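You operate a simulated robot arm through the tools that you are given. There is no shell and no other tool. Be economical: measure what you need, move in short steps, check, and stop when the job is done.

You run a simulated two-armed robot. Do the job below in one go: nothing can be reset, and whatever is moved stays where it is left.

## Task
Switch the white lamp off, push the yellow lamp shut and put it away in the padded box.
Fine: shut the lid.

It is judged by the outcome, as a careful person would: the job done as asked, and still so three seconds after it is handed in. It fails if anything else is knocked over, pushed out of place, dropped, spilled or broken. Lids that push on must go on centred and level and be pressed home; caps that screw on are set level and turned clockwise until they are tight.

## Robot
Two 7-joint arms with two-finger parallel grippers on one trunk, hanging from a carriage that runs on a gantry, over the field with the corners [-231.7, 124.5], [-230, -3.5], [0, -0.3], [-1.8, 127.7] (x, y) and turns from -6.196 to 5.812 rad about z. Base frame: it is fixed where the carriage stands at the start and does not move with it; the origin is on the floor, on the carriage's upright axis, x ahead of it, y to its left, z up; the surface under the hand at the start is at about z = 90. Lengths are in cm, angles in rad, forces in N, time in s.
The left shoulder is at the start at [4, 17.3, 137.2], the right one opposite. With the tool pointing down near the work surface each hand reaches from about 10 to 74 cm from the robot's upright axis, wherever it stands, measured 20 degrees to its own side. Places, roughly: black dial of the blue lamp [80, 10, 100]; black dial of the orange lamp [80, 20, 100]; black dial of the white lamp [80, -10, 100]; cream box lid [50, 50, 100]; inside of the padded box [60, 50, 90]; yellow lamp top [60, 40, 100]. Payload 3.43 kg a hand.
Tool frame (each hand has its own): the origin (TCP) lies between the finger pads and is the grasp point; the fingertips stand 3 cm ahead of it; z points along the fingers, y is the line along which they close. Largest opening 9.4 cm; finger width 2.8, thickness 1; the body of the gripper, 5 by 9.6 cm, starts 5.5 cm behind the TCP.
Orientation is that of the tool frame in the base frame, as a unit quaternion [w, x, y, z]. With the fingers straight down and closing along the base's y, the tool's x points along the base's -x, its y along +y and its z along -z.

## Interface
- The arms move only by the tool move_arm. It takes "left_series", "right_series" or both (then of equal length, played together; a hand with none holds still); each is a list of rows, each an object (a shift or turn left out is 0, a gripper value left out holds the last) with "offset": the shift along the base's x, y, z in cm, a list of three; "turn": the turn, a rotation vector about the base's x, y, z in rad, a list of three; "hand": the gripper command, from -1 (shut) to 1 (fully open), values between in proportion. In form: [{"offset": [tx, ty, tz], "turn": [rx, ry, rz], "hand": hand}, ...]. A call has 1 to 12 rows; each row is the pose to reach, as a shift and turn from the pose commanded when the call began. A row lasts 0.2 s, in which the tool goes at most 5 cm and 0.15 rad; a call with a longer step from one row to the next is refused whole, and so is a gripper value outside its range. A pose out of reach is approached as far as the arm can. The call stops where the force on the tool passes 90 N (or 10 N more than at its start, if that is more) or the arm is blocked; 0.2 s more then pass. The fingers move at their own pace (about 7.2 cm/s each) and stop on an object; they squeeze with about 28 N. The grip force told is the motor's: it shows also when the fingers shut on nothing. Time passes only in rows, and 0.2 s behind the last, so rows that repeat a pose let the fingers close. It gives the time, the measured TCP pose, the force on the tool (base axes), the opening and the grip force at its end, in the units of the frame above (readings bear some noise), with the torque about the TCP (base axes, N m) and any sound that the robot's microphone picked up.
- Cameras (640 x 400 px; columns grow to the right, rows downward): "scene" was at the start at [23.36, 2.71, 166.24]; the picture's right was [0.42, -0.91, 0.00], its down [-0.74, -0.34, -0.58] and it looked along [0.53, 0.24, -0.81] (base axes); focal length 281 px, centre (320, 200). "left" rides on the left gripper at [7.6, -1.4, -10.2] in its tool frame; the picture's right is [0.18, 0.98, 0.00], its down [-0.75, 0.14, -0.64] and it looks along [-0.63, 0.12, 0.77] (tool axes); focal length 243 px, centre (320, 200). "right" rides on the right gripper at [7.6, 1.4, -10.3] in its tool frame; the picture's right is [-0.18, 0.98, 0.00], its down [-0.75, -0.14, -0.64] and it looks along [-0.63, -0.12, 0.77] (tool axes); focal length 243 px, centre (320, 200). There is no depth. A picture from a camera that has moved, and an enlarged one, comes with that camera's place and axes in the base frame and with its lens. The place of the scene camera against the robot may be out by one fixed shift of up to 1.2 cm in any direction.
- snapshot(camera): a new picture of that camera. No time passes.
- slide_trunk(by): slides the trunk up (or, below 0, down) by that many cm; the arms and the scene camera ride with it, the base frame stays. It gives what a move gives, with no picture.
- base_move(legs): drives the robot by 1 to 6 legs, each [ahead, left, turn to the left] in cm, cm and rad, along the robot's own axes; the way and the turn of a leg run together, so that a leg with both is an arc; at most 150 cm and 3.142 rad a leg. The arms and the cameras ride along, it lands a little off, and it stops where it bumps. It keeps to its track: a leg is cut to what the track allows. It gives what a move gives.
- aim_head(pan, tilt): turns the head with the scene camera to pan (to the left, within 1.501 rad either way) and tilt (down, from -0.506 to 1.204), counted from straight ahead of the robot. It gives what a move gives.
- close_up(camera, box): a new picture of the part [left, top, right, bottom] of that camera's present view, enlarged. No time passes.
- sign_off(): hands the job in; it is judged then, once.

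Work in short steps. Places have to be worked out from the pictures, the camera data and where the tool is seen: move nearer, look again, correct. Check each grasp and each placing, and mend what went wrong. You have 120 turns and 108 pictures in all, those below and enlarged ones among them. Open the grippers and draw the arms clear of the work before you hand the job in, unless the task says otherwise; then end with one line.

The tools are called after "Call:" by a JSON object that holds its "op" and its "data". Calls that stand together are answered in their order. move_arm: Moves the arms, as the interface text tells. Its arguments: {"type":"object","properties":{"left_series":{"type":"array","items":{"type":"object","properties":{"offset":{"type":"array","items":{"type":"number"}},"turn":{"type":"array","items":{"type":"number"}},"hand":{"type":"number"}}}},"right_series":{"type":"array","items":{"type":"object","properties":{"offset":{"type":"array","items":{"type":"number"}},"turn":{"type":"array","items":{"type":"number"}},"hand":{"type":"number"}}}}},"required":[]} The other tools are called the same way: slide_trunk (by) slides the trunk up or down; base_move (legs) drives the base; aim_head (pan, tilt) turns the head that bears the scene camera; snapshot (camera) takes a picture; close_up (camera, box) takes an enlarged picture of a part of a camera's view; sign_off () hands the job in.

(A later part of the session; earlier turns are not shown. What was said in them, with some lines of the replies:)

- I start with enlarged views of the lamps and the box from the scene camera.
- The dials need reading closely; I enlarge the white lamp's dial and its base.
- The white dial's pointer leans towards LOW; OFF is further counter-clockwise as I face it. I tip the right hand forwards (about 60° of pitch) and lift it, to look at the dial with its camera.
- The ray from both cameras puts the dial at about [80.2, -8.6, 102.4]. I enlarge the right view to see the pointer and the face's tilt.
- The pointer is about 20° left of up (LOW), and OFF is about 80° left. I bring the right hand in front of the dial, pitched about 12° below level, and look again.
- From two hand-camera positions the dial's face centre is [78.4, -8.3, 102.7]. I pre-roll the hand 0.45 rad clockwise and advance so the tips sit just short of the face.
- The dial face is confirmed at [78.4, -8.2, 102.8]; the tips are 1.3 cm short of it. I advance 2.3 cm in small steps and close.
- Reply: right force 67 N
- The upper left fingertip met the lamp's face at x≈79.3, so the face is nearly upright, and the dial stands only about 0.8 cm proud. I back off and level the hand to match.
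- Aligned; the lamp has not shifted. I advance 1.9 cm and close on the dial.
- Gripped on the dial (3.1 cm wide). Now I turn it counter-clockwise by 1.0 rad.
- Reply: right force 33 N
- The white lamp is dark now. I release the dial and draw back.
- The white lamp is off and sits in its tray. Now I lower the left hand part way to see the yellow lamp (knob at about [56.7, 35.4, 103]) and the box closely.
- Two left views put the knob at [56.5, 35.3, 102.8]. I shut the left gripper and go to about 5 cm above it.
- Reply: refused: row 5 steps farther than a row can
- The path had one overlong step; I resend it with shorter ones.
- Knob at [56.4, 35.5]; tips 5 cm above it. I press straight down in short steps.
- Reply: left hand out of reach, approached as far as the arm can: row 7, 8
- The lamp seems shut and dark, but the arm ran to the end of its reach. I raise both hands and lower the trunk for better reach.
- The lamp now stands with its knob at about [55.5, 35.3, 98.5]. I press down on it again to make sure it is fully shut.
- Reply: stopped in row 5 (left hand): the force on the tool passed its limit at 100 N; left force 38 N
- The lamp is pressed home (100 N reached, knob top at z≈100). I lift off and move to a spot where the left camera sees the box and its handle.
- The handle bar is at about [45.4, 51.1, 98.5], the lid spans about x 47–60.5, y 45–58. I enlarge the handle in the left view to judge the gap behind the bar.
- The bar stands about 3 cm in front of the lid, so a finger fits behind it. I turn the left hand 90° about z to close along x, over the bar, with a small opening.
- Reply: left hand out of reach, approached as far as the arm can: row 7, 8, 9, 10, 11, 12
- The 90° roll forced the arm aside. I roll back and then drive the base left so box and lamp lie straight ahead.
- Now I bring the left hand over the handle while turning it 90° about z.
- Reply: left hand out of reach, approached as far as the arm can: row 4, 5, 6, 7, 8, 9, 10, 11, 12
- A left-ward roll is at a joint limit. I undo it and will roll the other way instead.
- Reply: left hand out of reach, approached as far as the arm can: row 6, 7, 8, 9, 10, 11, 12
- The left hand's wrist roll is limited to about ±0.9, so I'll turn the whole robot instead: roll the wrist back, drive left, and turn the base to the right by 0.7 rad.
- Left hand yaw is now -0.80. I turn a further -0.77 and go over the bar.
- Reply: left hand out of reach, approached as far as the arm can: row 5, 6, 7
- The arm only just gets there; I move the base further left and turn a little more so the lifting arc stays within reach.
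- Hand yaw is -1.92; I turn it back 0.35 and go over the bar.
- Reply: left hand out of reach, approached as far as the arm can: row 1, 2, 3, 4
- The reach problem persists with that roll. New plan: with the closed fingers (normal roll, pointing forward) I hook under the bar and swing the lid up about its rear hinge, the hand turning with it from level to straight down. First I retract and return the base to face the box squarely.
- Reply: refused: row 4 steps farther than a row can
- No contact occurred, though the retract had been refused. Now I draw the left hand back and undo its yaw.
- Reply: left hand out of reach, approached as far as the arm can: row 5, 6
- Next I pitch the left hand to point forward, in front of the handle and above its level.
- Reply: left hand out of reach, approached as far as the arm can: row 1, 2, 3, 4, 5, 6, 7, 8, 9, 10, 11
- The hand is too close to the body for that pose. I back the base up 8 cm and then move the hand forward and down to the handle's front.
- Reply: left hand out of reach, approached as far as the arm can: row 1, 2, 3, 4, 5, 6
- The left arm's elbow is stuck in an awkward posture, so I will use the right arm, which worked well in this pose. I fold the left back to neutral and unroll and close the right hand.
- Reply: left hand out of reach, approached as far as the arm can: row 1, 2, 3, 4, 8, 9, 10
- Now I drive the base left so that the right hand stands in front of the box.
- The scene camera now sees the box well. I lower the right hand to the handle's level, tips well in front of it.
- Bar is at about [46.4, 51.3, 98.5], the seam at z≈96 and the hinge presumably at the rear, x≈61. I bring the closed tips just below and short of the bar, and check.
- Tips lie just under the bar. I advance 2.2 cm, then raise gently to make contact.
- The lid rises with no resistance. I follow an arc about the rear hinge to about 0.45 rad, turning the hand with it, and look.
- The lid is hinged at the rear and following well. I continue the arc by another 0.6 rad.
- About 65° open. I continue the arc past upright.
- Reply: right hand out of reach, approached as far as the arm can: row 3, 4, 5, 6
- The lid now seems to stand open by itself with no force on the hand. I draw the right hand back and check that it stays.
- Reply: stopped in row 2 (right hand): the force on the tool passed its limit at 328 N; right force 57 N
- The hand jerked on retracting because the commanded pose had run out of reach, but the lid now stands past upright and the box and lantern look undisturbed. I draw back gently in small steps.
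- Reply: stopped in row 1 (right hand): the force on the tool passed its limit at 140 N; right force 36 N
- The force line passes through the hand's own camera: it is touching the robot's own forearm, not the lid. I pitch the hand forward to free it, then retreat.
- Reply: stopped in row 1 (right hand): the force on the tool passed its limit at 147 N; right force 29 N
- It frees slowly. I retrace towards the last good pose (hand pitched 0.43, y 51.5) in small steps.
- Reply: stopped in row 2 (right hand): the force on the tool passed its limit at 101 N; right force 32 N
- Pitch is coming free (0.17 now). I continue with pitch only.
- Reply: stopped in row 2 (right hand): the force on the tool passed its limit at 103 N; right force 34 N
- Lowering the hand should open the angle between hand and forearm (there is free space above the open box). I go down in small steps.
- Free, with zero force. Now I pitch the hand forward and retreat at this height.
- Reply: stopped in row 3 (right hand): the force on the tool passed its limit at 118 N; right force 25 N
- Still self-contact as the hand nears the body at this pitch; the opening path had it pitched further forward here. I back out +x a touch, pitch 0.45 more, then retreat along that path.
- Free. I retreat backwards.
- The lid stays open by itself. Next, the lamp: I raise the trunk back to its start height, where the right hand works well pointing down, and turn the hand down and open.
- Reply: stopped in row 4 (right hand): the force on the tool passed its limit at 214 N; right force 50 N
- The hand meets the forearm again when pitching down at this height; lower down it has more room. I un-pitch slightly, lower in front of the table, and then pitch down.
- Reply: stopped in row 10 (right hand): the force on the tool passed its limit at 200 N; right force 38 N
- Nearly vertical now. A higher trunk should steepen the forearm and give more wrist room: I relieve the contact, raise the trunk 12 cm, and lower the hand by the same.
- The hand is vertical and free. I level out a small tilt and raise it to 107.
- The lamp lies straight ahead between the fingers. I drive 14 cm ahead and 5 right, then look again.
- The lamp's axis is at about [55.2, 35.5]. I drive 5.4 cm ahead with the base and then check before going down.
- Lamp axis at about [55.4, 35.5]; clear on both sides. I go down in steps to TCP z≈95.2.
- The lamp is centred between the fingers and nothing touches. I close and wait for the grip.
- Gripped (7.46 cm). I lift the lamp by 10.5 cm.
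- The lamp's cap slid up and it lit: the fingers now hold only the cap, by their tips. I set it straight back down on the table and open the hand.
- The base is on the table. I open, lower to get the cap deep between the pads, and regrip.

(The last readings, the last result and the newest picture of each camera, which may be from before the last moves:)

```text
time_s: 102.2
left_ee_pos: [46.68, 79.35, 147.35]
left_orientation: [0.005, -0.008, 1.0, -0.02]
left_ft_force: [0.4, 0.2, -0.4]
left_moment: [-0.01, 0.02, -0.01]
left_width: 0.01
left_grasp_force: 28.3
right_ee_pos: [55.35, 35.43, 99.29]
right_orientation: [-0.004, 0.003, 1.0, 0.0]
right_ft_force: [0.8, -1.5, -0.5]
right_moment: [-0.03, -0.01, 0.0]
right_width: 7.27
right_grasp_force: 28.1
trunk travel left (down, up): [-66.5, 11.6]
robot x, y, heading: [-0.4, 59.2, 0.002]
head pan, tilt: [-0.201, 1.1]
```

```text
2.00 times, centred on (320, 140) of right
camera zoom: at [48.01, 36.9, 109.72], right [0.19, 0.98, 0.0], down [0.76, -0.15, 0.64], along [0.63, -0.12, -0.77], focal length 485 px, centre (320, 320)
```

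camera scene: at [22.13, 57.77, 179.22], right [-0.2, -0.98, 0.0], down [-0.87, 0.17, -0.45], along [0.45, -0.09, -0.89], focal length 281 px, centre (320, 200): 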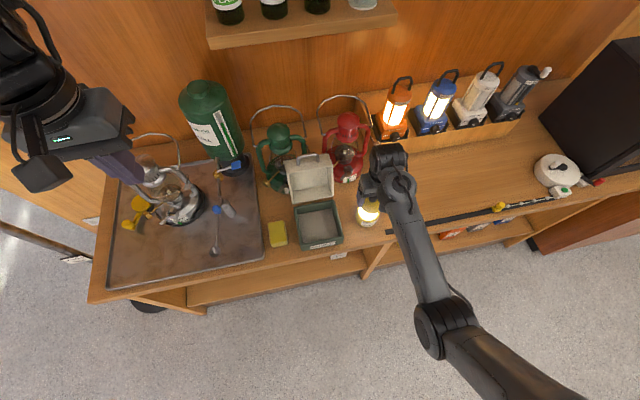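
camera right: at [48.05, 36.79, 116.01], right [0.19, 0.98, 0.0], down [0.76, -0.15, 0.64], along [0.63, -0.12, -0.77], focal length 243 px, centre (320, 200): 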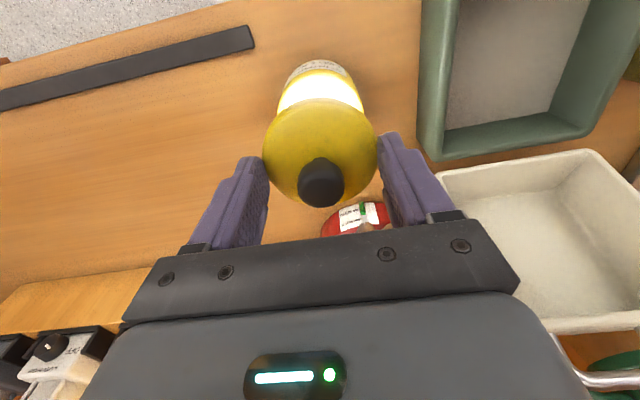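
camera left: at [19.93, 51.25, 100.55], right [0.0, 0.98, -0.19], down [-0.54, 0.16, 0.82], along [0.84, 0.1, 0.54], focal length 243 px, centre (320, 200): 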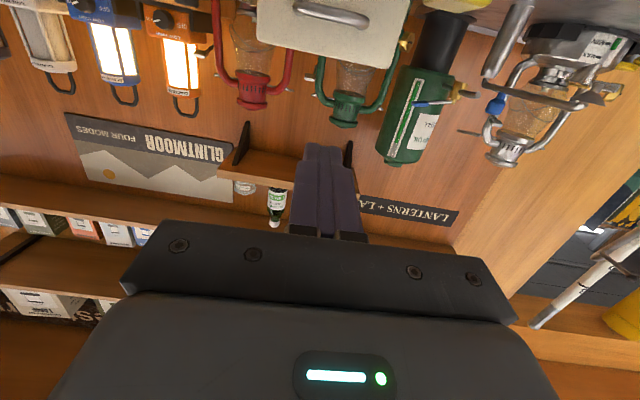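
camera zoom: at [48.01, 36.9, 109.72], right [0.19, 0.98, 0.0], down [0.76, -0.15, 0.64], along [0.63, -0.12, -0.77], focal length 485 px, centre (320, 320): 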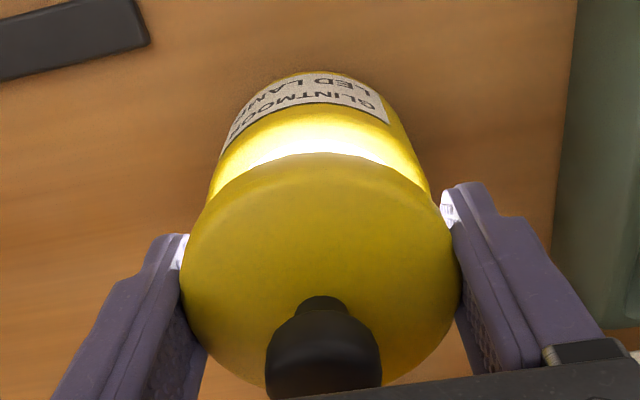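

Cap now held well inside the pads (7.27 cm). I lift 4 cm and check the hold.

Call:
{"op": "move_arm", "data": {"right_series": [{"offset": [0, 0, 0.6]}, {"offset": [0, 0, 1.4]}, {"offset": [0, 0, 2.4]}, {"offset": [0, 0, 3.4]}, {"offset": [0, 0, 4]}, {"offset": [0, 0, 4]}]}}

Call:
{"op": "close_up", "data": {"camera": "right", "box": [220, 40, 420, 240]}}

```text
time_s: 103.6
left_ee_pos: [46.65, 79.29, 147.39]
left_orientation: [0.004, -0.009, 1.0, -0.021]
left_ft_force: [0.5, 0.1, 1.0]
left_moment: [-0.01, 0.0, 0.0]
left_width: 0.02
left_grasp_force: 27.8
right_ee_pos: [55.51, 35.33, 103.26]
right_orientation: [-0.003, 0.003, 1.0, -0.001]
right_ft_force: [0.5, 0.5, -4.3]
right_moment: [0.01, 0.04, -0.01]
right_width: 7.29
right_grasp_force: 27.9
trunk travel left (down, up): [-66.5, 11.6]
robot x, y, heading: [-0.54, 59.33, 0.002]
head pan, tilt: [-0.201, 1.1]
```

```text
2.00 times, centred on (320, 140) of right
camera zoom: at [48.03, 36.9, 113.68], right [0.19, 0.98, 0.0], down [0.76, -0.15, 0.64], along [0.62, -0.12, -0.77], focal length 485 px, centre (320, 320)
```

zoom: 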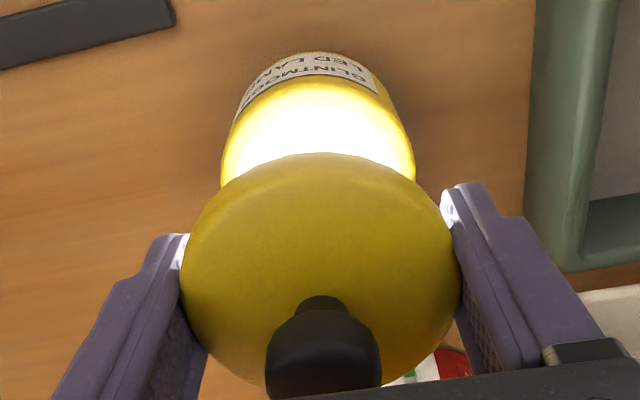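

The force now shows a 4 N weight and the cap is firmly held. I lift further with the trunk and look from the side with the scene camera.

Call:
{"op": "slide_trunk", "data": {"by": 6}}

Call:
{"op": "close_up", "data": {"camera": "right", "box": [220, 0, 520, 240]}}

Call:
{"op": "close_up", "data": {"camera": "scene", "box": [250, 130, 450, 270]}}

```text
time_s: 104.6
left_ee_pos: [46.61, 79.34, 153.34]
left_orientation: [0.004, -0.008, 1.0, -0.021]
left_ft_force: [0.1, -0.4, -1.3]
left_moment: [-0.01, -0.02, 0.02]
left_width: 0.0
left_grasp_force: 28.3
right_ee_pos: [55.52, 35.47, 109.3]
right_orientation: [-0.004, 0.003, 1.0, 0.0]
right_ft_force: [0.8, 0.1, -5.0]
right_moment: [0.0, 0.03, 0.0]
right_width: 7.27
right_grasp_force: 28.5
trunk travel left (down, up): [-72.5, 5.6]
robot x, y, heading: [-0.68, 59.32, 0.004]
head pan, tilt: [-0.201, 1.1]
```

```text
1.67 times, centred on (370, 120) of right
camera zoom: at [48.02, 36.91, 119.67], right [0.19, 0.98, 0.0], down [0.76, -0.15, 0.64], along [0.62, -0.12, -0.77], focal length 404 px, centre (237, 333)
```

zoom: 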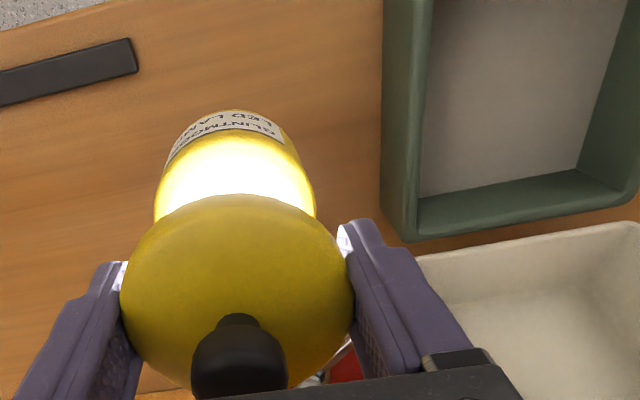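

```text
2.86 times, centred on (350, 200) of scene
camera zoom: at [22.11, 57.77, 185.2], right [-0.2, -0.98, 0.0], down [-0.87, 0.17, -0.45], along [0.44, -0.09, -0.89], focal length 803 px, centre (234, 200)
```

zoom: 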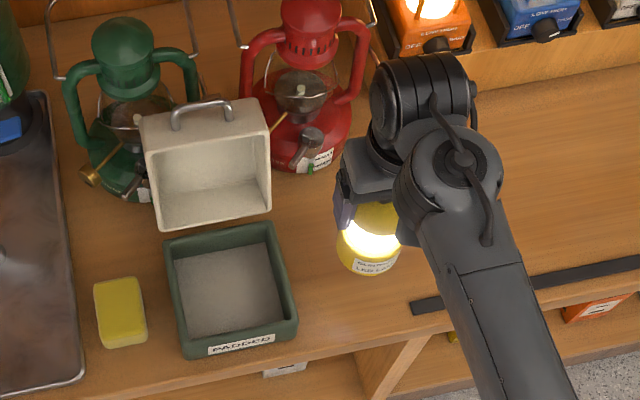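

The lamp hangs clear. The box centre is about [54.5, 51.2]. I raise the trunk 2.5 cm more and drive 15.7 cm left.

Call:
{"op": "slide_trunk", "data": {"by": 2.5}}

Call:
{"op": "base_move", "data": {"legs": [[-0.8, 8, 0], [0, 7.7, 0]]}}

Call:
{"op": "snapshot", "data": {"camera": "right"}}

Call:
{"op": "close_up", "data": {"camera": "scene", "box": [250, 130, 450, 270]}}

```text
time_s: 105.3
left_ee_pos: [46.74, 79.35, 155.86]
left_orientation: [0.005, -0.009, 1.0, -0.02]
left_ft_force: [-0.3, -0.7, -0.6]
left_moment: [-0.03, -0.01, 0.02]
left_width: 0.0
left_grasp_force: 27.9
right_ee_pos: [55.48, 35.53, 111.87]
right_orientation: [-0.004, 0.004, 1.0, -0.001]
right_ft_force: [0.0, 0.0, -4.6]
right_moment: [0.0, -0.02, -0.02]
right_width: 7.3
right_grasp_force: 28.2
trunk travel left (down, up): [-75.0, 3.1]
robot x, y, heading: [-0.75, 59.55, 0.006]
head pan, tilt: [-0.201, 1.1]
```

```text
time_s: 107.0
left_ee_pos: [45.84, 94.65, 155.86]
left_orientation: [0.005, -0.009, 1.0, -0.021]
left_ft_force: [0.9, 0.3, 0.3]
left_moment: [0.0, -0.01, 0.04]
left_width: 0.0
left_grasp_force: 27.6
right_ee_pos: [54.7, 50.67, 111.8]
right_orientation: [-0.003, 0.004, 1.0, -0.001]
right_ft_force: [0.6, 0.8, -4.8]
right_moment: [0.03, -0.03, 0.0]
right_width: 7.3
right_grasp_force: 27.8
trunk travel left (down, up): [-75.0, 3.1]
robot x, y, heading: [-1.79, 74.6, 0.005]
head pan, tilt: [-0.201, 1.1]
```

```text
17 pictures are left
camera right: at [47.19, 52.28, 122.18], right [0.19, 0.98, 0.0], down [0.76, -0.15, 0.64], along [0.62, -0.12, -0.77], focal length 243 px, centre (320, 200)
```

right: 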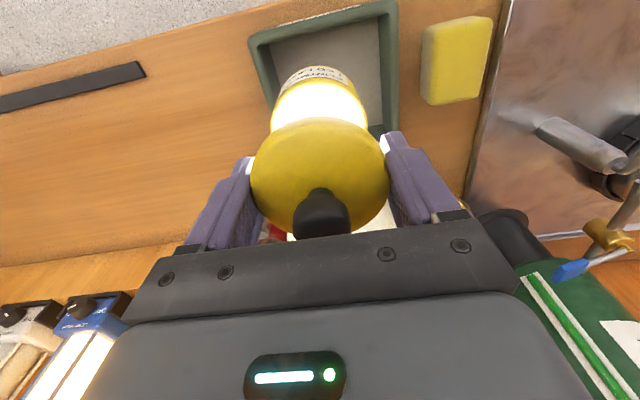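

```text
2.86 times, centred on (350, 200) of scene
camera zoom: at [21.26, 73.13, 187.71], right [-0.2, -0.98, 0.0], down [-0.87, 0.17, -0.45], along [0.44, -0.09, -0.89], focal length 803 px, centre (234, 200)
```

zoom: 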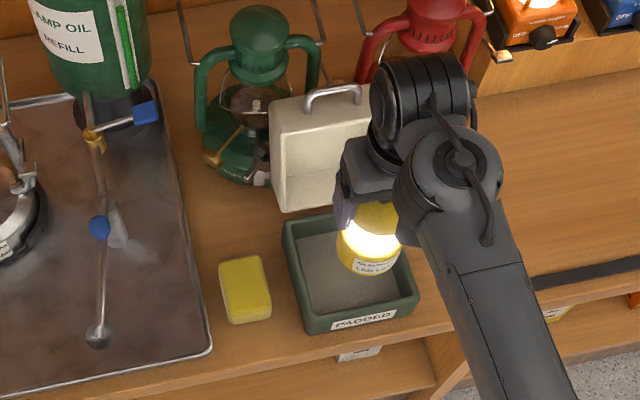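

Box outer rim measured at x 48.5–60.5, y 45.7–58.6, centre [54.5, 52.1]. I shift 1.4 cm in y and lower part way.

Call:
{"op": "move_arm", "data": {"right_series": [{"offset": [-0.2, 0.7, 0]}, {"offset": [-0.2, 1.4, 0]}, {"offset": [-0.2, 1.4, -2]}, {"offset": [-0.2, 1.4, -4]}, {"offset": [-0.2, 1.4, -5.5]}, {"offset": [-0.2, 1.4, -5.5]}]}}

Call:
{"op": "snapshot", "data": {"camera": "right"}}

```text
time_s: 108.4
left_ee_pos: [45.72, 94.65, 155.86]
left_orientation: [0.004, -0.009, 1.0, -0.021]
left_ft_force: [0.1, -0.4, 0.9]
left_moment: [0.02, 0.0, 0.01]
left_width: 0.0
left_grasp_force: 28.1
right_ee_pos: [54.52, 52.11, 106.46]
right_orientation: [-0.003, 0.004, 1.0, -0.001]
right_ft_force: [-0.1, -0.9, -4.1]
right_moment: [0.02, 0.0, 0.0]
right_width: 7.3
right_grasp_force: 28.1
trunk travel left (down, up): [-75.0, 3.1]
robot x, y, heading: [-1.54, 74.61, 0.002]
head pan, tilt: [-0.201, 1.1]
```

```text
15 pictures are left
camera right: at [46.95, 53.65, 116.85], right [0.19, 0.98, 0.0], down [0.76, -0.15, 0.64], along [0.62, -0.12, -0.77], focal length 243 px, centre (320, 200)
```

right: 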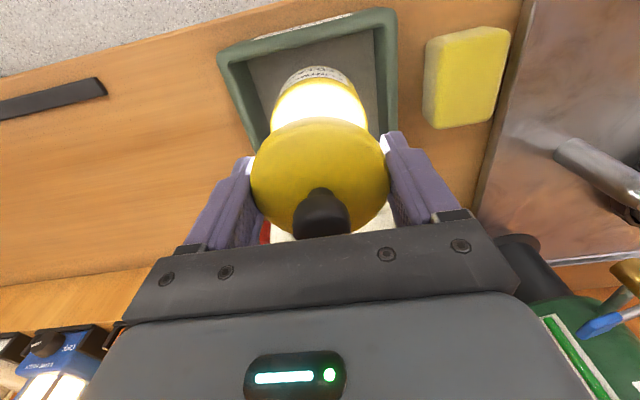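

Well centred over the box. I lower on until the base stands on the padding and the cap is pushed down.

Call:
{"op": "move_arm", "data": {"right_series": [{"offset": [0, 0, -1.2]}, {"offset": [0, 0, -2.4]}, {"offset": [0, 0, -3.6]}, {"offset": [0, 0, -4.6]}, {"offset": [0, 0, -5.4]}, {"offset": [0, 0, -6.2]}, {"offset": [0, 0, -7.0]}, {"offset": [0, 0, -7.8]}]}}

Call:
{"op": "snapshot", "data": {"camera": "right"}}

```text
time_s: 110.2
left_ee_pos: [45.78, 94.7, 155.96]
left_orientation: [0.004, -0.009, 1.0, -0.022]
left_ft_force: [0.3, 0.4, 0.0]
left_moment: [0.02, 0.02, 0.02]
left_width: 0.01
left_grasp_force: 28.4
right_ee_pos: [54.53, 52.16, 98.76]
right_orientation: [-0.002, 0.004, 1.0, -0.001]
right_ft_force: [-1.7, -2.5, 7.1]
right_moment: [-0.01, -0.21, -0.01]
right_width: 7.3
right_grasp_force: 28.1
trunk travel left (down, up): [-75.0, 3.1]
robot x, y, heading: [-1.48, 74.74, 0.007]
head pan, tilt: [-0.201, 1.1]
```

```text
14 pictures are left
camera right: at [47.03, 53.65, 109.02], right [0.19, 0.98, 0.0], down [0.76, -0.15, 0.64], along [0.63, -0.12, -0.77], focal length 243 px, centre (320, 200)
```

right: 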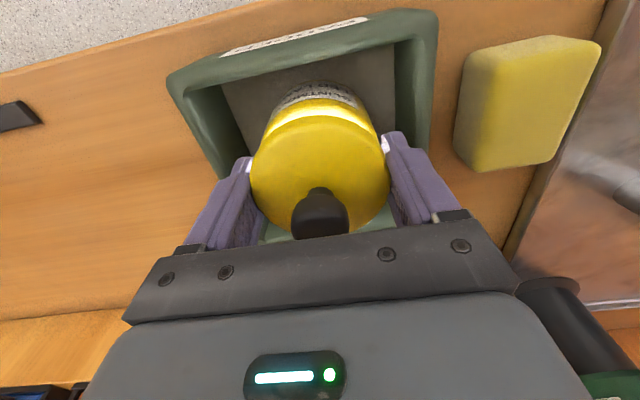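

The base stands in the box and the cap is nearly down. I open just enough to release, rise, and shut the fingers for pressing.

Call:
{"op": "move_arm", "data": {"right_series": [{"hand": 0.7}, {"hand": 0.7}, {"offset": [0, 0, 2]}, {"offset": [0, 0, 5]}, {"offset": [0, 0, 8]}, {"offset": [0, 0, 8], "hand": -1}, {"offset": [0, 0, 8]}, {"offset": [0, 0, 8]}, {"offset": [0, 0, 8]}]}}

Call:
{"op": "snapshot", "data": {"camera": "right"}}

```text
time_s: 112.2
left_ee_pos: [45.84, 94.68, 155.94]
left_orientation: [0.005, -0.009, 1.0, -0.021]
left_ft_force: [0.9, 0.1, -0.6]
left_moment: [-0.01, -0.02, 0.06]
left_width: 0.01
left_grasp_force: 28.4
right_ee_pos: [54.51, 52.02, 106.65]
right_orientation: [-0.004, 0.003, 1.0, -0.001]
right_ft_force: [0.0, -0.8, 0.3]
right_moment: [0.0, 0.02, 0.0]
right_width: 0.0
right_grasp_force: 27.4
trunk travel left (down, up): [-75.0, 3.1]
robot x, y, heading: [-2.01, 74.61, 0.003]
head pan, tilt: [-0.201, 1.1]
```

```text
13 pictures are left
camera right: at [46.97, 53.38, 117.0], right [0.19, 0.98, 0.0], down [0.76, -0.15, 0.64], along [0.63, -0.12, -0.77], focal length 243 px, centre (320, 200)
```

right: 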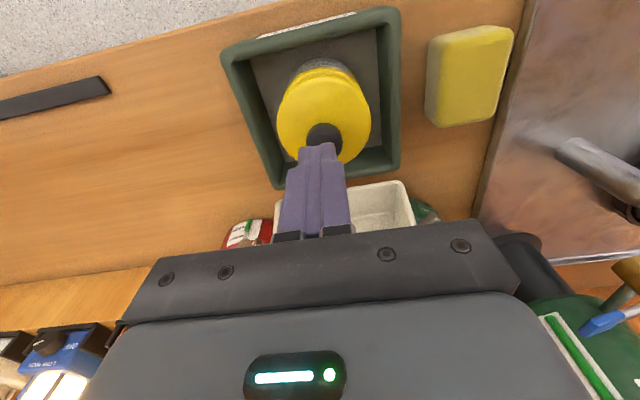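

The lamp stands in the box, knob at about [54.2, 52.3]. I press it down fully.

Call:
{"op": "move_arm", "data": {"right_series": [{"offset": [-0.2, 0.2, -1]}, {"offset": [-0.2, 0.2, -1.8]}, {"offset": [-0.2, 0.2, -2.5]}, {"offset": [-0.2, 0.2, -3.2]}, {"offset": [-0.2, 0.2, -3.9]}, {"offset": [-0.2, 0.2, -4.6]}, {"offset": [-0.2, 0.2, -5.3]}, {"offset": [-0.2, 0.2, -6.0]}]}}

Call:
{"op": "close_up", "data": {"camera": "right", "box": [200, 0, 440, 240]}}

```text
time_s: 113.4
left_ee_pos: [45.73, 94.48, 155.8]
left_orientation: [0.004, -0.009, 1.0, -0.021]
left_ft_force: [-0.6, -0.2, 0.3]
left_moment: [-0.02, -0.01, 0.0]
left_width: 0.01
left_grasp_force: 27.7
right_ee_pos: [55.04, 52.26, 104.06]
right_orientation: [0.003, 0.004, 1.0, 0.0]
right_ft_force: [-14.0, -0.1, 36.6]
right_moment: [-0.03, 0.58, -0.01]
right_width: 0.02
right_grasp_force: 27.8
trunk travel left (down, up): [-75.0, 3.1]
robot x, y, heading: [-1.59, 74.57, 0.001]
head pan, tilt: [-0.201, 1.1]
stopped in row 6 (right hand): the force on the tool passed its limit at 104 N (the readings are from after the stop); the commanded pose is now the measured one
```

```text
1.67 times, centred on (320, 120) of right
camera zoom: at [47.43, 53.75, 114.2], right [0.19, 0.98, 0.0], down [0.75, -0.15, 0.65], along [0.64, -0.12, -0.76], focal length 404 px, centre (320, 333)
```

zoom: 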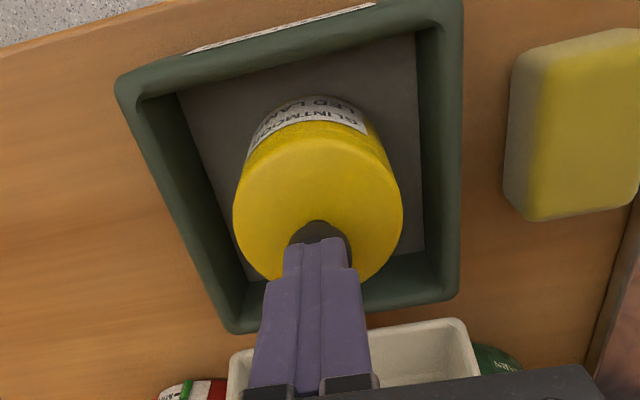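

The lamp is dark, shut (knob top z≈101) and sits centred in the box. Now I rise, draw back and pitch the hand forward, to handle the lid.

Call:
{"op": "move_arm", "data": {"right_series": [{"offset": [0, 0, 2]}, {"offset": [-1, 0, 4]}, {"offset": [-4, 0, 5], "turn": [0, -0.12, 0]}, {"offset": [-7, 0, 5], "turn": [0, -0.26, 0]}, {"offset": [-10, 0, 5], "turn": [0, -0.4, 0]}, {"offset": [-12, 0, 5], "turn": [0, -0.54, 0]}, {"offset": [-14, 0, 5], "turn": [0, -0.68, 0]}, {"offset": [-15, 0, 5], "turn": [0, -0.82, 0]}, {"offset": [-15, 0, 5], "turn": [0, -0.96, 0]}, {"offset": [-15, 0, 5], "turn": [0, -1.1, 0]}, {"offset": [-15, 0, 5], "turn": [0, -1.24, 0]}, {"offset": [-15, 0, 5], "turn": [0, -1.38, 0]}]}}

```text
time_s: 116.0
left_ee_pos: [45.71, 94.67, 155.78]
left_orientation: [0.004, -0.009, 1.0, -0.021]
left_ft_force: [0.2, 0.2, -0.3]
left_moment: [0.03, 0.01, 0.01]
left_width: 0.0
left_grasp_force: 28.1
right_ee_pos: [39.74, 52.48, 108.69]
right_orientation: [0.638, 0.003, 0.77, 0.002]
right_ft_force: [-0.5, -0.1, -0.1]
right_moment: [-0.03, 0.0, 0.01]
right_width: 0.0
right_grasp_force: 28.2
trunk travel left (down, up): [-75.0, 3.1]
robot x, y, heading: [-1.69, 74.81, 0.004]
head pan, tilt: [-0.201, 1.1]
```

Now I back the base off, move it right, and lower the trunk to working height.

Call:
{"op": "base_move", "data": {"legs": [[-12, 0, 0], [0, -16, 0]]}}

Call:
{"op": "slide_trunk", "data": {"by": -14}}

Call:
{"op": "move_arm", "data": {"right_series": [{"offset": [0, 0, 4], "hand": -0.4}, {"offset": [0, 2, 8]}, {"offset": [0, 5, 11]}, {"offset": [2, 8.5, 12]}, {"offset": [5, 9, 12]}, {"offset": [8, 9, 12]}, {"offset": [8, 9, 12]}]}}

Call:
{"op": "aim_head", "data": {"pan": -0.1, "tilt": 0.75}}

Call:
{"op": "snapshot", "data": {"camera": "right"}}

Call:
{"op": "close_up", "data": {"camera": "scene", "box": [250, 150, 450, 290]}}

```text
time_s: 118.3
left_ee_pos: [33.86, 78.78, 155.8]
left_orientation: [0.005, -0.01, 1.0, -0.02]
left_ft_force: [0.2, 0.5, -0.4]
left_moment: [-0.02, 0.01, -0.01]
left_width: 0.02
left_grasp_force: 27.8
right_ee_pos: [27.97, 36.58, 108.62]
right_orientation: [0.638, 0.002, 0.77, 0.002]
right_ft_force: [-0.2, 0.0, 0.1]
right_moment: [0.0, 0.04, -0.02]
right_width: 0.02
right_grasp_force: 28.1
trunk travel left (down, up): [-75.0, 3.1]
robot x, y, heading: [-13.44, 58.75, 0.004]
head pan, tilt: [-0.201, 1.1]
```

```text
time_s: 120.0
left_ee_pos: [33.78, 78.82, 141.9]
left_orientation: [0.004, -0.01, 1.0, -0.021]
left_ft_force: [0.8, 0.9, 0.1]
left_moment: [0.0, -0.01, 0.0]
left_width: 0.0
left_grasp_force: 28.6
right_ee_pos: [28.08, 36.58, 94.71]
right_orientation: [0.637, 0.001, 0.771, 0.003]
right_ft_force: [0.0, -0.3, 0.9]
right_moment: [-0.04, -0.01, 0.01]
right_width: 0.0
right_grasp_force: 27.9
trunk travel left (down, up): [-61.0, 17.1]
robot x, y, heading: [-13.57, 58.33, 0.007]
head pan, tilt: [-0.201, 1.1]
```

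```text
time_s: 121.5
left_ee_pos: [33.71, 78.75, 141.88]
left_orientation: [0.005, -0.009, 1.0, -0.02]
left_ft_force: [-0.8, -0.2, -0.1]
left_moment: [0.0, 0.0, -0.02]
left_width: 0.0
left_grasp_force: 27.9
right_ee_pos: [36.15, 45.47, 106.27]
right_orientation: [0.637, 0.001, 0.771, 0.003]
right_ft_force: [-0.8, 0.1, 0.0]
right_moment: [-0.03, 0.0, 0.01]
right_width: 2.81
right_grasp_force: 0.2
trunk travel left (down, up): [-61.0, 17.1]
robot x, y, heading: [-13.51, 58.48, 0.007]
head pan, tilt: [-0.201, 1.1]
```

```text
time_s: 122.4
left_ee_pos: [33.69, 78.77, 141.79]
left_orientation: [0.004, -0.009, 1.0, -0.021]
left_ft_force: [0.7, 0.1, -0.1]
left_moment: [0.03, 0.03, 0.0]
left_width: 0.0
left_grasp_force: 27.8
right_ee_pos: [36.11, 45.56, 106.28]
right_orientation: [0.637, 0.002, 0.771, 0.002]
right_ft_force: [-0.1, -0.2, 0.1]
right_moment: [0.03, 0.02, 0.02]
right_width: 2.82
right_grasp_force: 0.0
trunk travel left (down, up): [-61.0, 17.1]
robot x, y, heading: [-13.48, 58.49, 0.008]
head pan, tilt: [-0.099, 0.75]
```

```text
11 pictures are left
camera right: at [24.69, 46.94, 100.75], right [0.03, 0.98, 0.19], down [-0.49, -0.15, 0.86], along [0.87, -0.12, 0.48], focal length 243 px, centre (320, 200)
```

right: 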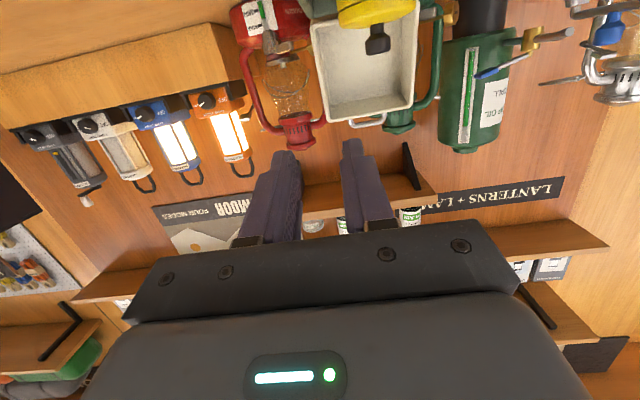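

```text
2.86 times, centred on (350, 220) of scene
camera zoom: at [11.32, 57.6, 176.28], right [-0.09, -1.0, 0.0], down [-0.68, 0.06, -0.73], along [0.73, -0.07, -0.68], focal length 803 px, centre (234, 143)
```

zoom: 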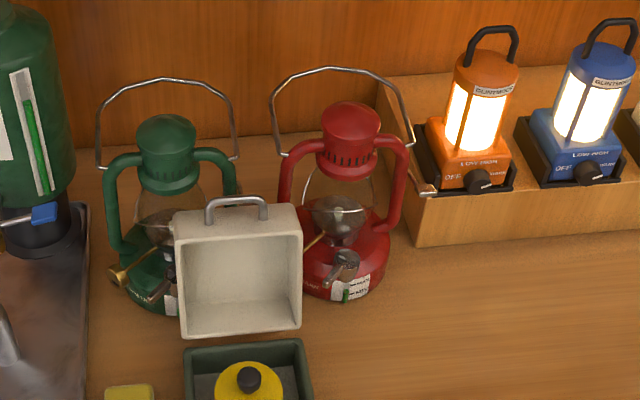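

The lid leans back about 23°; its -y side wall (y≈45.4–46.1) can be pinched from the front with one finger inside: pinch point near [64.5, 45.75, 106]. I drive 6 cm ahead and reach to just short of the rim.

Call:
{"op": "base_move", "data": {"legs": [[6, 0, 0]]}}

Call:
{"op": "move_arm", "data": {"right_series": [{"offset": [4, 0, 0]}, {"offset": [8, 0, 0]}, {"offset": [12, 0.1, 0]}, {"offset": [15, 0.1, 0]}, {"offset": [17.5, 0.1, 0.2]}, {"offset": [17.5, 0.1, 0.2]}]}}

Call:
{"op": "close_up", "data": {"camera": "right", "box": [220, 20, 460, 240]}}

```text
time_s: 123.3
left_ee_pos: [39.78, 78.74, 141.84]
left_orientation: [0.004, -0.01, 1.0, -0.021]
left_ft_force: [0.2, 0.3, -0.4]
left_moment: [-0.01, 0.04, 0.0]
left_width: 0.0
left_grasp_force: 28.1
right_ee_pos: [42.18, 45.38, 106.27]
right_orientation: [0.637, 0.001, 0.771, 0.003]
right_ft_force: [-0.3, 0.2, 1.0]
right_moment: [0.01, -0.02, -0.01]
right_width: 2.83
right_grasp_force: 0.1
trunk travel left (down, up): [-61.0, 17.1]
robot x, y, heading: [-8.07, 58.49, 0.006]
head pan, tilt: [-0.099, 0.75]
```

```text
time_s: 124.8
left_ee_pos: [39.7, 78.79, 141.94]
left_orientation: [0.005, -0.009, 1.0, -0.021]
left_ft_force: [-0.9, -0.2, -0.3]
left_moment: [0.02, 0.02, -0.01]
left_width: 0.01
left_grasp_force: 27.9
right_ee_pos: [59.32, 45.73, 106.35]
right_orientation: [0.637, 0.002, 0.771, 0.002]
right_ft_force: [0.4, -0.3, 0.5]
right_moment: [-0.01, 0.02, 0.0]
right_width: 2.8
right_grasp_force: 0.0
trunk travel left (down, up): [-61.0, 17.1]
robot x, y, heading: [-7.73, 58.85, 0.004]
head pan, tilt: [-0.099, 0.75]
```

```text
1.82 times, centred on (340, 130) of right
camera zoom: at [48.03, 47.25, 100.88], right [0.03, 0.98, 0.19], down [-0.49, -0.15, 0.86], along [0.87, -0.12, 0.48], focal length 441 px, centre (284, 327)
```

zoom: 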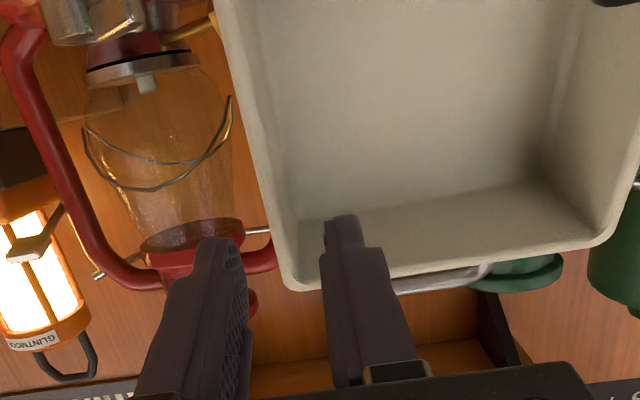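

The fingers straddle the wall, one inside the cavity. I lower 1 cm, advance 3.6 cm, and pinch.

Call:
{"op": "move_arm", "data": {"right_series": [{"offset": [0.5, 0.1, -1]}, {"offset": [2, 0.1, -1.1]}, {"offset": [3.6, 0.1, -1.2]}, {"offset": [3.6, 0.1, -1.2], "hand": -1}, {"offset": [3.6, 0.1, -1.2]}, {"offset": [3.6, 0.1, -1.2]}]}}

Call:
{"op": "close_up", "data": {"camera": "right", "box": [220, 20, 460, 240]}}

```text
time_s: 126.2
left_ee_pos: [39.83, 78.65, 141.88]
left_orientation: [0.004, -0.009, 1.0, -0.022]
left_ft_force: [-0.2, 0.0, 0.8]
left_moment: [0.01, -0.03, 0.02]
left_width: 0.0
left_grasp_force: 28.3
right_ee_pos: [63.12, 45.42, 105.2]
right_orientation: [0.637, 0.002, 0.771, 0.001]
right_ft_force: [3.2, -7.8, -1.2]
right_moment: [-0.89, -0.33, 0.25]
right_width: 0.67
right_grasp_force: 41.2
trunk travel left (down, up): [-61.0, 17.1]
robot x, y, heading: [-7.92, 58.94, 0.003]
head pan, tilt: [-0.099, 0.75]
```

```text
1.82 times, centred on (340, 130) of right
camera zoom: at [51.7, 46.91, 99.67], right [0.04, 0.98, 0.18], down [-0.49, -0.14, 0.86], along [0.87, -0.12, 0.48], focal length 441 px, centre (284, 327)
```

zoom: 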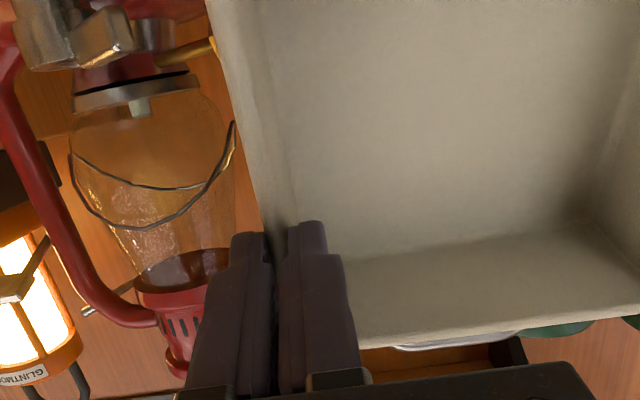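

The wall is pinched (0.67 cm). I swing the lid forward along its arc over the top, to about 50° open.

Call:
{"op": "move_arm", "data": {"right_series": [{"offset": [-1.2, 0.2, 0.44], "turn": [0, -0.05, 0]}, {"offset": [-2.4, 0.3, 0.72], "turn": [0, -0.1, 0]}, {"offset": [-3.7, 0.3, 0.83], "turn": [0, -0.15, 0]}, {"offset": [-5.0, 0.3, 0.76], "turn": [0, -0.2, 0]}, {"offset": [-6.3, 0.3, 0.5], "turn": [0, -0.25, 0]}, {"offset": [-7.5, 0.3, 0.07], "turn": [0, -0.3, 0]}, {"offset": [-8.7, 0.3, -0.54], "turn": [0, -0.35, 0]}, {"offset": [-9.9, 0.3, -1.3], "turn": [0, -0.4, 0]}]}}

Call:
{"op": "close_up", "data": {"camera": "scene", "box": [250, 150, 450, 290]}}

```text
time_s: 128.0
left_ee_pos: [40.0, 78.49, 141.94]
left_orientation: [0.006, -0.009, 1.0, -0.022]
left_ft_force: [0.2, -0.5, 0.1]
left_moment: [-0.01, 0.02, -0.01]
left_width: 0.03
left_grasp_force: 27.8
right_ee_pos: [53.65, 45.43, 104.11]
right_orientation: [0.779, 0.003, 0.627, -0.001]
right_ft_force: [16.9, -23.0, -12.9]
right_moment: [0.61, -0.27, -0.3]
right_width: 0.63
right_grasp_force: 40.1
trunk travel left (down, up): [-61.0, 17.1]
robot x, y, heading: [-7.97, 58.67, 0.002]
head pan, tilt: [-0.099, 0.75]
```

```text
2.86 times, centred on (350, 220) of scene
camera zoom: at [17.35, 57.45, 176.34], right [-0.1, -1.0, 0.0], down [-0.68, 0.06, -0.73], along [0.73, -0.07, -0.68], focal length 803 px, centre (234, 143)
```

zoom: 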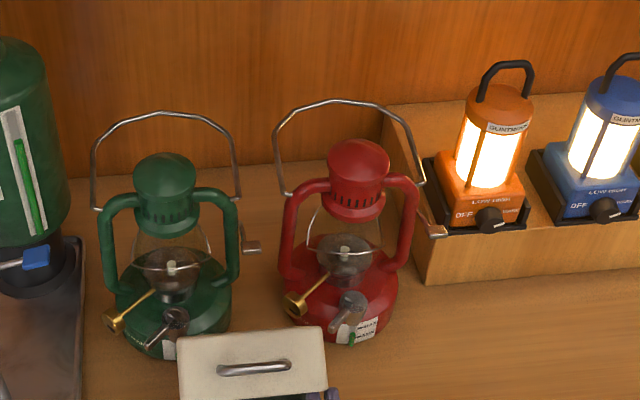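

The lid came over smoothly and is about 50° open, held by the pinch. I lower it further to about 22°, easing off the side force.

Call:
{"op": "move_arm", "data": {"right_series": [{"offset": [0, -0.4, 0]}, {"offset": [-0.97, -0.4, -0.76], "turn": [0, -0.05, 0]}, {"offset": [-1.87, -0.4, -1.75], "turn": [0, -0.08, 0]}, {"offset": [-2.64, -0.4, -2.85], "turn": [0, -0.1, 0]}, {"offset": [-2.96, -0.4, -3.4], "turn": [0, -0.1, 0]}, {"offset": [-2.96, -0.4, -3.4], "turn": [0, -0.1, 0]}]}}

Call:
{"op": "aim_head", "data": {"pan": -0.1, "tilt": 0.95}}

Call:
{"op": "close_up", "data": {"camera": "scene", "box": [250, 130, 450, 290]}}

```text
time_s: 129.3
left_ee_pos: [39.82, 78.54, 141.89]
left_orientation: [0.005, -0.009, 1.0, -0.022]
left_ft_force: [0.4, -0.2, 0.1]
left_moment: [-0.02, -0.02, 0.02]
left_width: 0.0
left_grasp_force: 28.2
right_ee_pos: [50.01, 45.29, 100.78]
right_orientation: [0.809, 0.001, 0.587, 0.002]
right_ft_force: [-5.3, -12.7, 13.5]
right_moment: [0.3, -1.5, -0.19]
right_width: 0.62
right_grasp_force: 40.5
trunk travel left (down, up): [-61.0, 17.1]
robot x, y, heading: [-7.73, 58.56, 0.01]
head pan, tilt: [-0.099, 0.75]
```

```text
time_s: 130.1
left_ee_pos: [39.81, 78.57, 141.85]
left_orientation: [0.005, -0.009, 1.0, -0.022]
left_ft_force: [-1.1, 0.9, -0.3]
left_moment: [0.03, -0.01, 0.03]
left_width: 0.0
left_grasp_force: 27.8
right_ee_pos: [49.88, 45.27, 100.6]
right_orientation: [0.809, 0.0, 0.588, 0.003]
right_ft_force: [-9.1, -10.4, 16.0]
right_moment: [0.26, -1.55, -0.19]
right_width: 0.61
right_grasp_force: 40.4
trunk travel left (down, up): [-61.0, 17.1]
robot x, y, heading: [-7.84, 58.72, 0.001]
head pan, tilt: [-0.099, 0.949]
```

```text
2.50 times, centred on (350, 210) of scene
camera zoom: at [16.24, 57.61, 174.74], right [-0.1, -1.0, 0.0], down [-0.81, 0.08, -0.58], along [0.58, -0.06, -0.81], focal length 703 px, centre (245, 175)
```

zoom: 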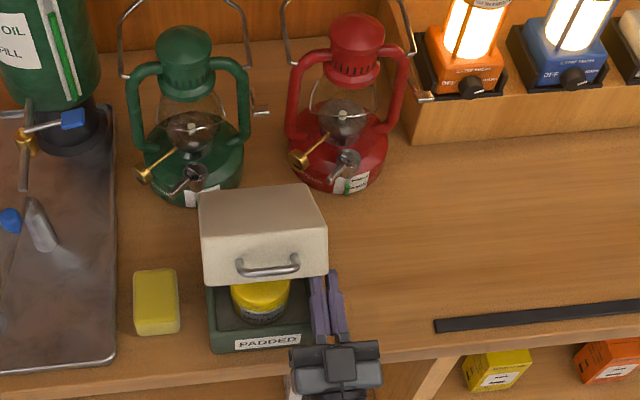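

The lid is about 22° open with the lamp clear inside. I ease the pinch open a little so the lid rests on the inner finger, then lower it and look.

Call:
{"op": "move_arm", "data": {"right_series": [{"hand": -0.8}, {"hand": -0.7}, {"offset": [0, 0, -0.6]}, {"offset": [0, 0, -1.2]}, {"offset": [0, 0, -1.6]}]}}

Call:
{"op": "close_up", "data": {"camera": "scene", "box": [270, 170, 410, 290]}}

```text
time_s: 131.3
left_ee_pos: [39.75, 78.72, 141.83]
left_orientation: [0.005, -0.009, 1.0, -0.02]
left_ft_force: [0.5, 0.6, -0.2]
left_moment: [0.01, 0.0, -0.04]
left_width: 0.01
left_grasp_force: 28.2
right_ee_pos: [50.25, 45.61, 98.91]
right_orientation: [0.809, 0.001, 0.588, 0.003]
right_ft_force: [1.1, -0.8, 0.0]
right_moment: [-0.04, 0.01, -0.02]
right_width: 1.44
right_grasp_force: 0.3
trunk travel left (down, up): [-61.0, 17.1]
robot x, y, heading: [-7.42, 58.63, 0.001]
head pan, tilt: [-0.099, 0.949]
```

```text
3.33 times, centred on (340, 230) of scene
camera zoom: at [16.26, 57.7, 174.73], right [-0.1, -1.0, 0.0], down [-0.81, 0.08, -0.58], along [0.58, -0.06, -0.81], focal length 937 px, centre (253, 100)
```

zoom: 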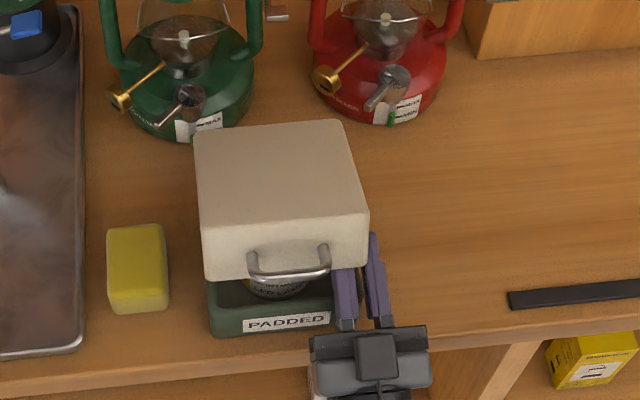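

The lid follows down gently and is about 15° open. I withdraw the hand straight back.

Call:
{"op": "move_arm", "data": {"right_series": [{"offset": [-1.5, 0, 0]}, {"offset": [-3, 0, 0]}, {"offset": [-5, 0, 0]}, {"offset": [-8, 0, 0]}, {"offset": [-12, 0, 0]}, {"offset": [-15, 0, 0], "hand": -1}, {"offset": [-15, 0, 0]}]}}

Call:
{"op": "close_up", "data": {"camera": "scene", "box": [270, 170, 410, 290]}}

```text
time_s: 132.9
left_ee_pos: [39.73, 78.7, 141.91]
left_orientation: [0.004, -0.01, 1.0, -0.021]
left_ft_force: [-0.8, -0.2, 0.0]
left_moment: [0.01, -0.03, -0.01]
left_width: 0.01
left_grasp_force: 27.9
right_ee_pos: [35.49, 45.5, 98.99]
right_orientation: [0.808, 0.002, 0.589, 0.002]
right_ft_force: [0.0, 0.0, -0.7]
right_moment: [0.01, 0.0, 0.02]
right_width: 0.0
right_grasp_force: 28.1
trunk travel left (down, up): [-61.0, 17.1]
robot x, y, heading: [-7.71, 58.84, 0.0]
head pan, tilt: [-0.099, 0.949]
```

```text
3.33 times, centred on (340, 230) of scene
camera zoom: at [16.27, 57.7, 174.74], right [-0.1, -1.0, 0.0], down [-0.81, 0.08, -0.58], along [0.58, -0.06, -0.81], focal length 937 px, centre (253, 100)
```

zoom: 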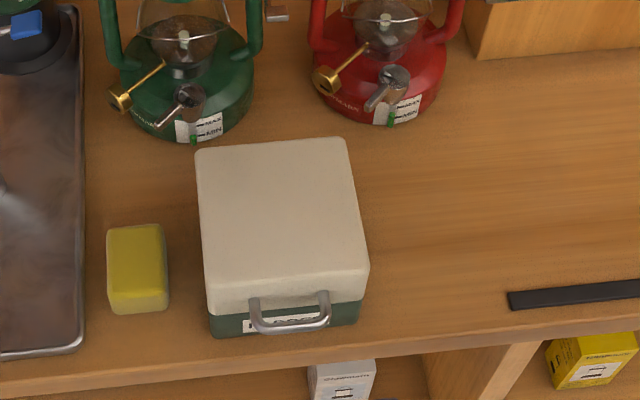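

The lid is shut in the scene view. I check the seam from the front with the hand camera.

Call:
{"op": "move_arm", "data": {"right_series": [{"offset": [-2, 0, 1], "turn": [0, 0.12, 0]}, {"offset": [-4, 0, 2], "turn": [0, 0.26, 0]}, {"offset": [-6, 0, 3], "turn": [0, 0.4, 0]}, {"offset": [-6, 0, 3], "turn": [0, 0.4, 0]}]}}

Call:
{"op": "close_up", "data": {"camera": "right", "box": [220, 0, 480, 200]}}

```text
time_s: 133.9
left_ee_pos: [39.7, 78.69, 141.96]
left_orientation: [0.005, -0.009, 1.0, -0.021]
left_ft_force: [-0.2, -0.1, 0.3]
left_moment: [0.02, -0.01, 0.0]
left_width: 0.0
left_grasp_force: 28.0
right_ee_pos: [29.4, 45.67, 102.08]
right_orientation: [0.675, 0.001, 0.738, 0.003]
right_ft_force: [-0.1, -0.3, -0.2]
right_moment: [0.02, 0.02, -0.02]
right_width: 0.01
right_grasp_force: 27.7
trunk travel left (down, up): [-61.0, 17.1]
robot x, y, heading: [-7.8, 58.95, 0.0]
head pan, tilt: [-0.099, 0.949]
```

```text
2.00 times, centred on (350, 100) of right
camera zoom: at [18.63, 47.04, 95.46], right [0.02, 0.98, 0.19], down [-0.57, -0.15, 0.81], along [0.82, -0.12, 0.56], focal length 485 px, centre (260, 400)
```

zoom: 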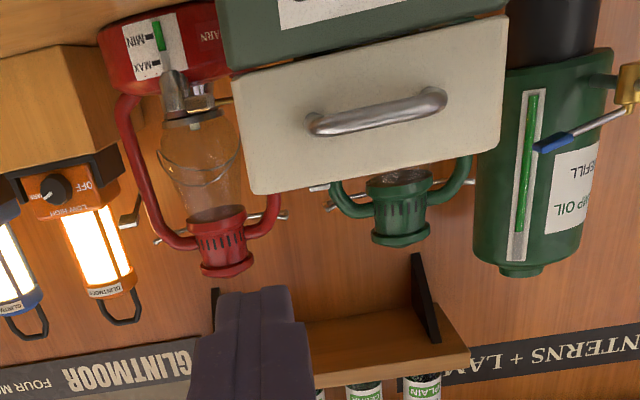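

The seam is tight all along. I open both hands and draw the robot back clear of the work.

Call:
{"op": "move_arm", "data": {"left_series": [{"hand": 1}, {"hand": 1}, {"hand": 1}, {"hand": 1}], "right_series": [{"hand": 1}, {"hand": 1}, {"hand": 1}, {"hand": 1}]}}

Call:
{"op": "base_move", "data": {"legs": [[-15, 0, 0]]}}

Call:
{"op": "aim_head", "data": {"pan": -0.2, "tilt": 0.65}}

Call:
{"op": "snapshot", "data": {"camera": "scene"}}

```text
time_s: 134.9
left_ee_pos: [39.81, 78.86, 141.92]
left_orientation: [0.005, -0.009, 1.0, -0.021]
left_ft_force: [0.3, -0.4, -0.9]
left_moment: [0.03, 0.0, 0.02]
left_width: 9.38
left_grasp_force: 0.1
right_ee_pos: [29.41, 45.58, 102.21]
right_orientation: [0.674, 0.002, 0.738, 0.003]
right_ft_force: [0.9, 0.0, -0.8]
right_moment: [-0.02, -0.02, 0.03]
right_width: 9.37
right_grasp_force: 0.2
trunk travel left (down, up): [-61.0, 17.1]
robot x, y, heading: [-7.85, 58.61, 0.008]
head pan, tilt: [-0.099, 0.949]
```

```text
time_s: 136.2
left_ee_pos: [24.75, 78.58, 141.9]
left_orientation: [0.005, -0.01, 1.0, -0.02]
left_ft_force: [0.3, 0.5, -0.2]
left_moment: [-0.03, 0.03, 0.03]
left_width: 9.39
left_grasp_force: 0.2
right_ee_pos: [14.57, 45.63, 102.12]
right_orientation: [0.676, 0.002, 0.737, 0.002]
right_ft_force: [0.8, -0.1, -0.1]
right_moment: [-0.01, -0.02, 0.0]
right_width: 9.4
right_grasp_force: 0.1
trunk travel left (down, up): [-61.0, 17.1]
robot x, y, heading: [-22.72, 58.86, 0.005]
head pan, tilt: [-0.099, 0.949]
```

```text
time_s: 137.1
left_ee_pos: [24.76, 78.79, 141.92]
left_orientation: [0.004, -0.009, 1.0, -0.021]
left_ft_force: [-0.6, 1.1, 0.3]
left_moment: [-0.03, 0.02, 0.04]
left_width: 9.39
left_grasp_force: 0.0
right_ee_pos: [14.53, 45.63, 101.97]
right_orientation: [0.675, 0.002, 0.738, 0.002]
right_ft_force: [0.6, -0.9, 0.3]
right_moment: [0.01, -0.01, -0.01]
right_width: 9.39
right_grasp_force: 0.0
trunk travel left (down, up): [-61.0, 17.1]
robot x, y, heading: [-22.96, 58.59, 0.006]
head pan, tilt: [-0.201, 0.649]
```

```text
2 pictures are left
camera scene: at [2.59, 56.66, 177.14], right [-0.19, -0.98, 0.0], down [-0.59, 0.12, -0.8], along [0.78, -0.15, -0.61], focal length 281 px, centre (320, 200)
```

scene: 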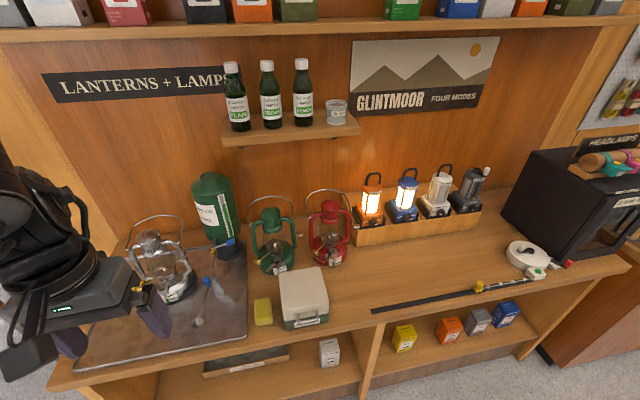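

Everything is in place: the white lamp is off, the box is shut with the lamp inside, the other items stand as before, and the arms are clear.

Call:
{"op": "sign_off", "data": {}}

```text
The job is handed in.
```

The white lamp is off, and the yellow lamp is pushed shut inside the padded box with the lid closed; the yellow lamp popped open and lit once while I was lifting it, so I pressed it fully shut again in the box.
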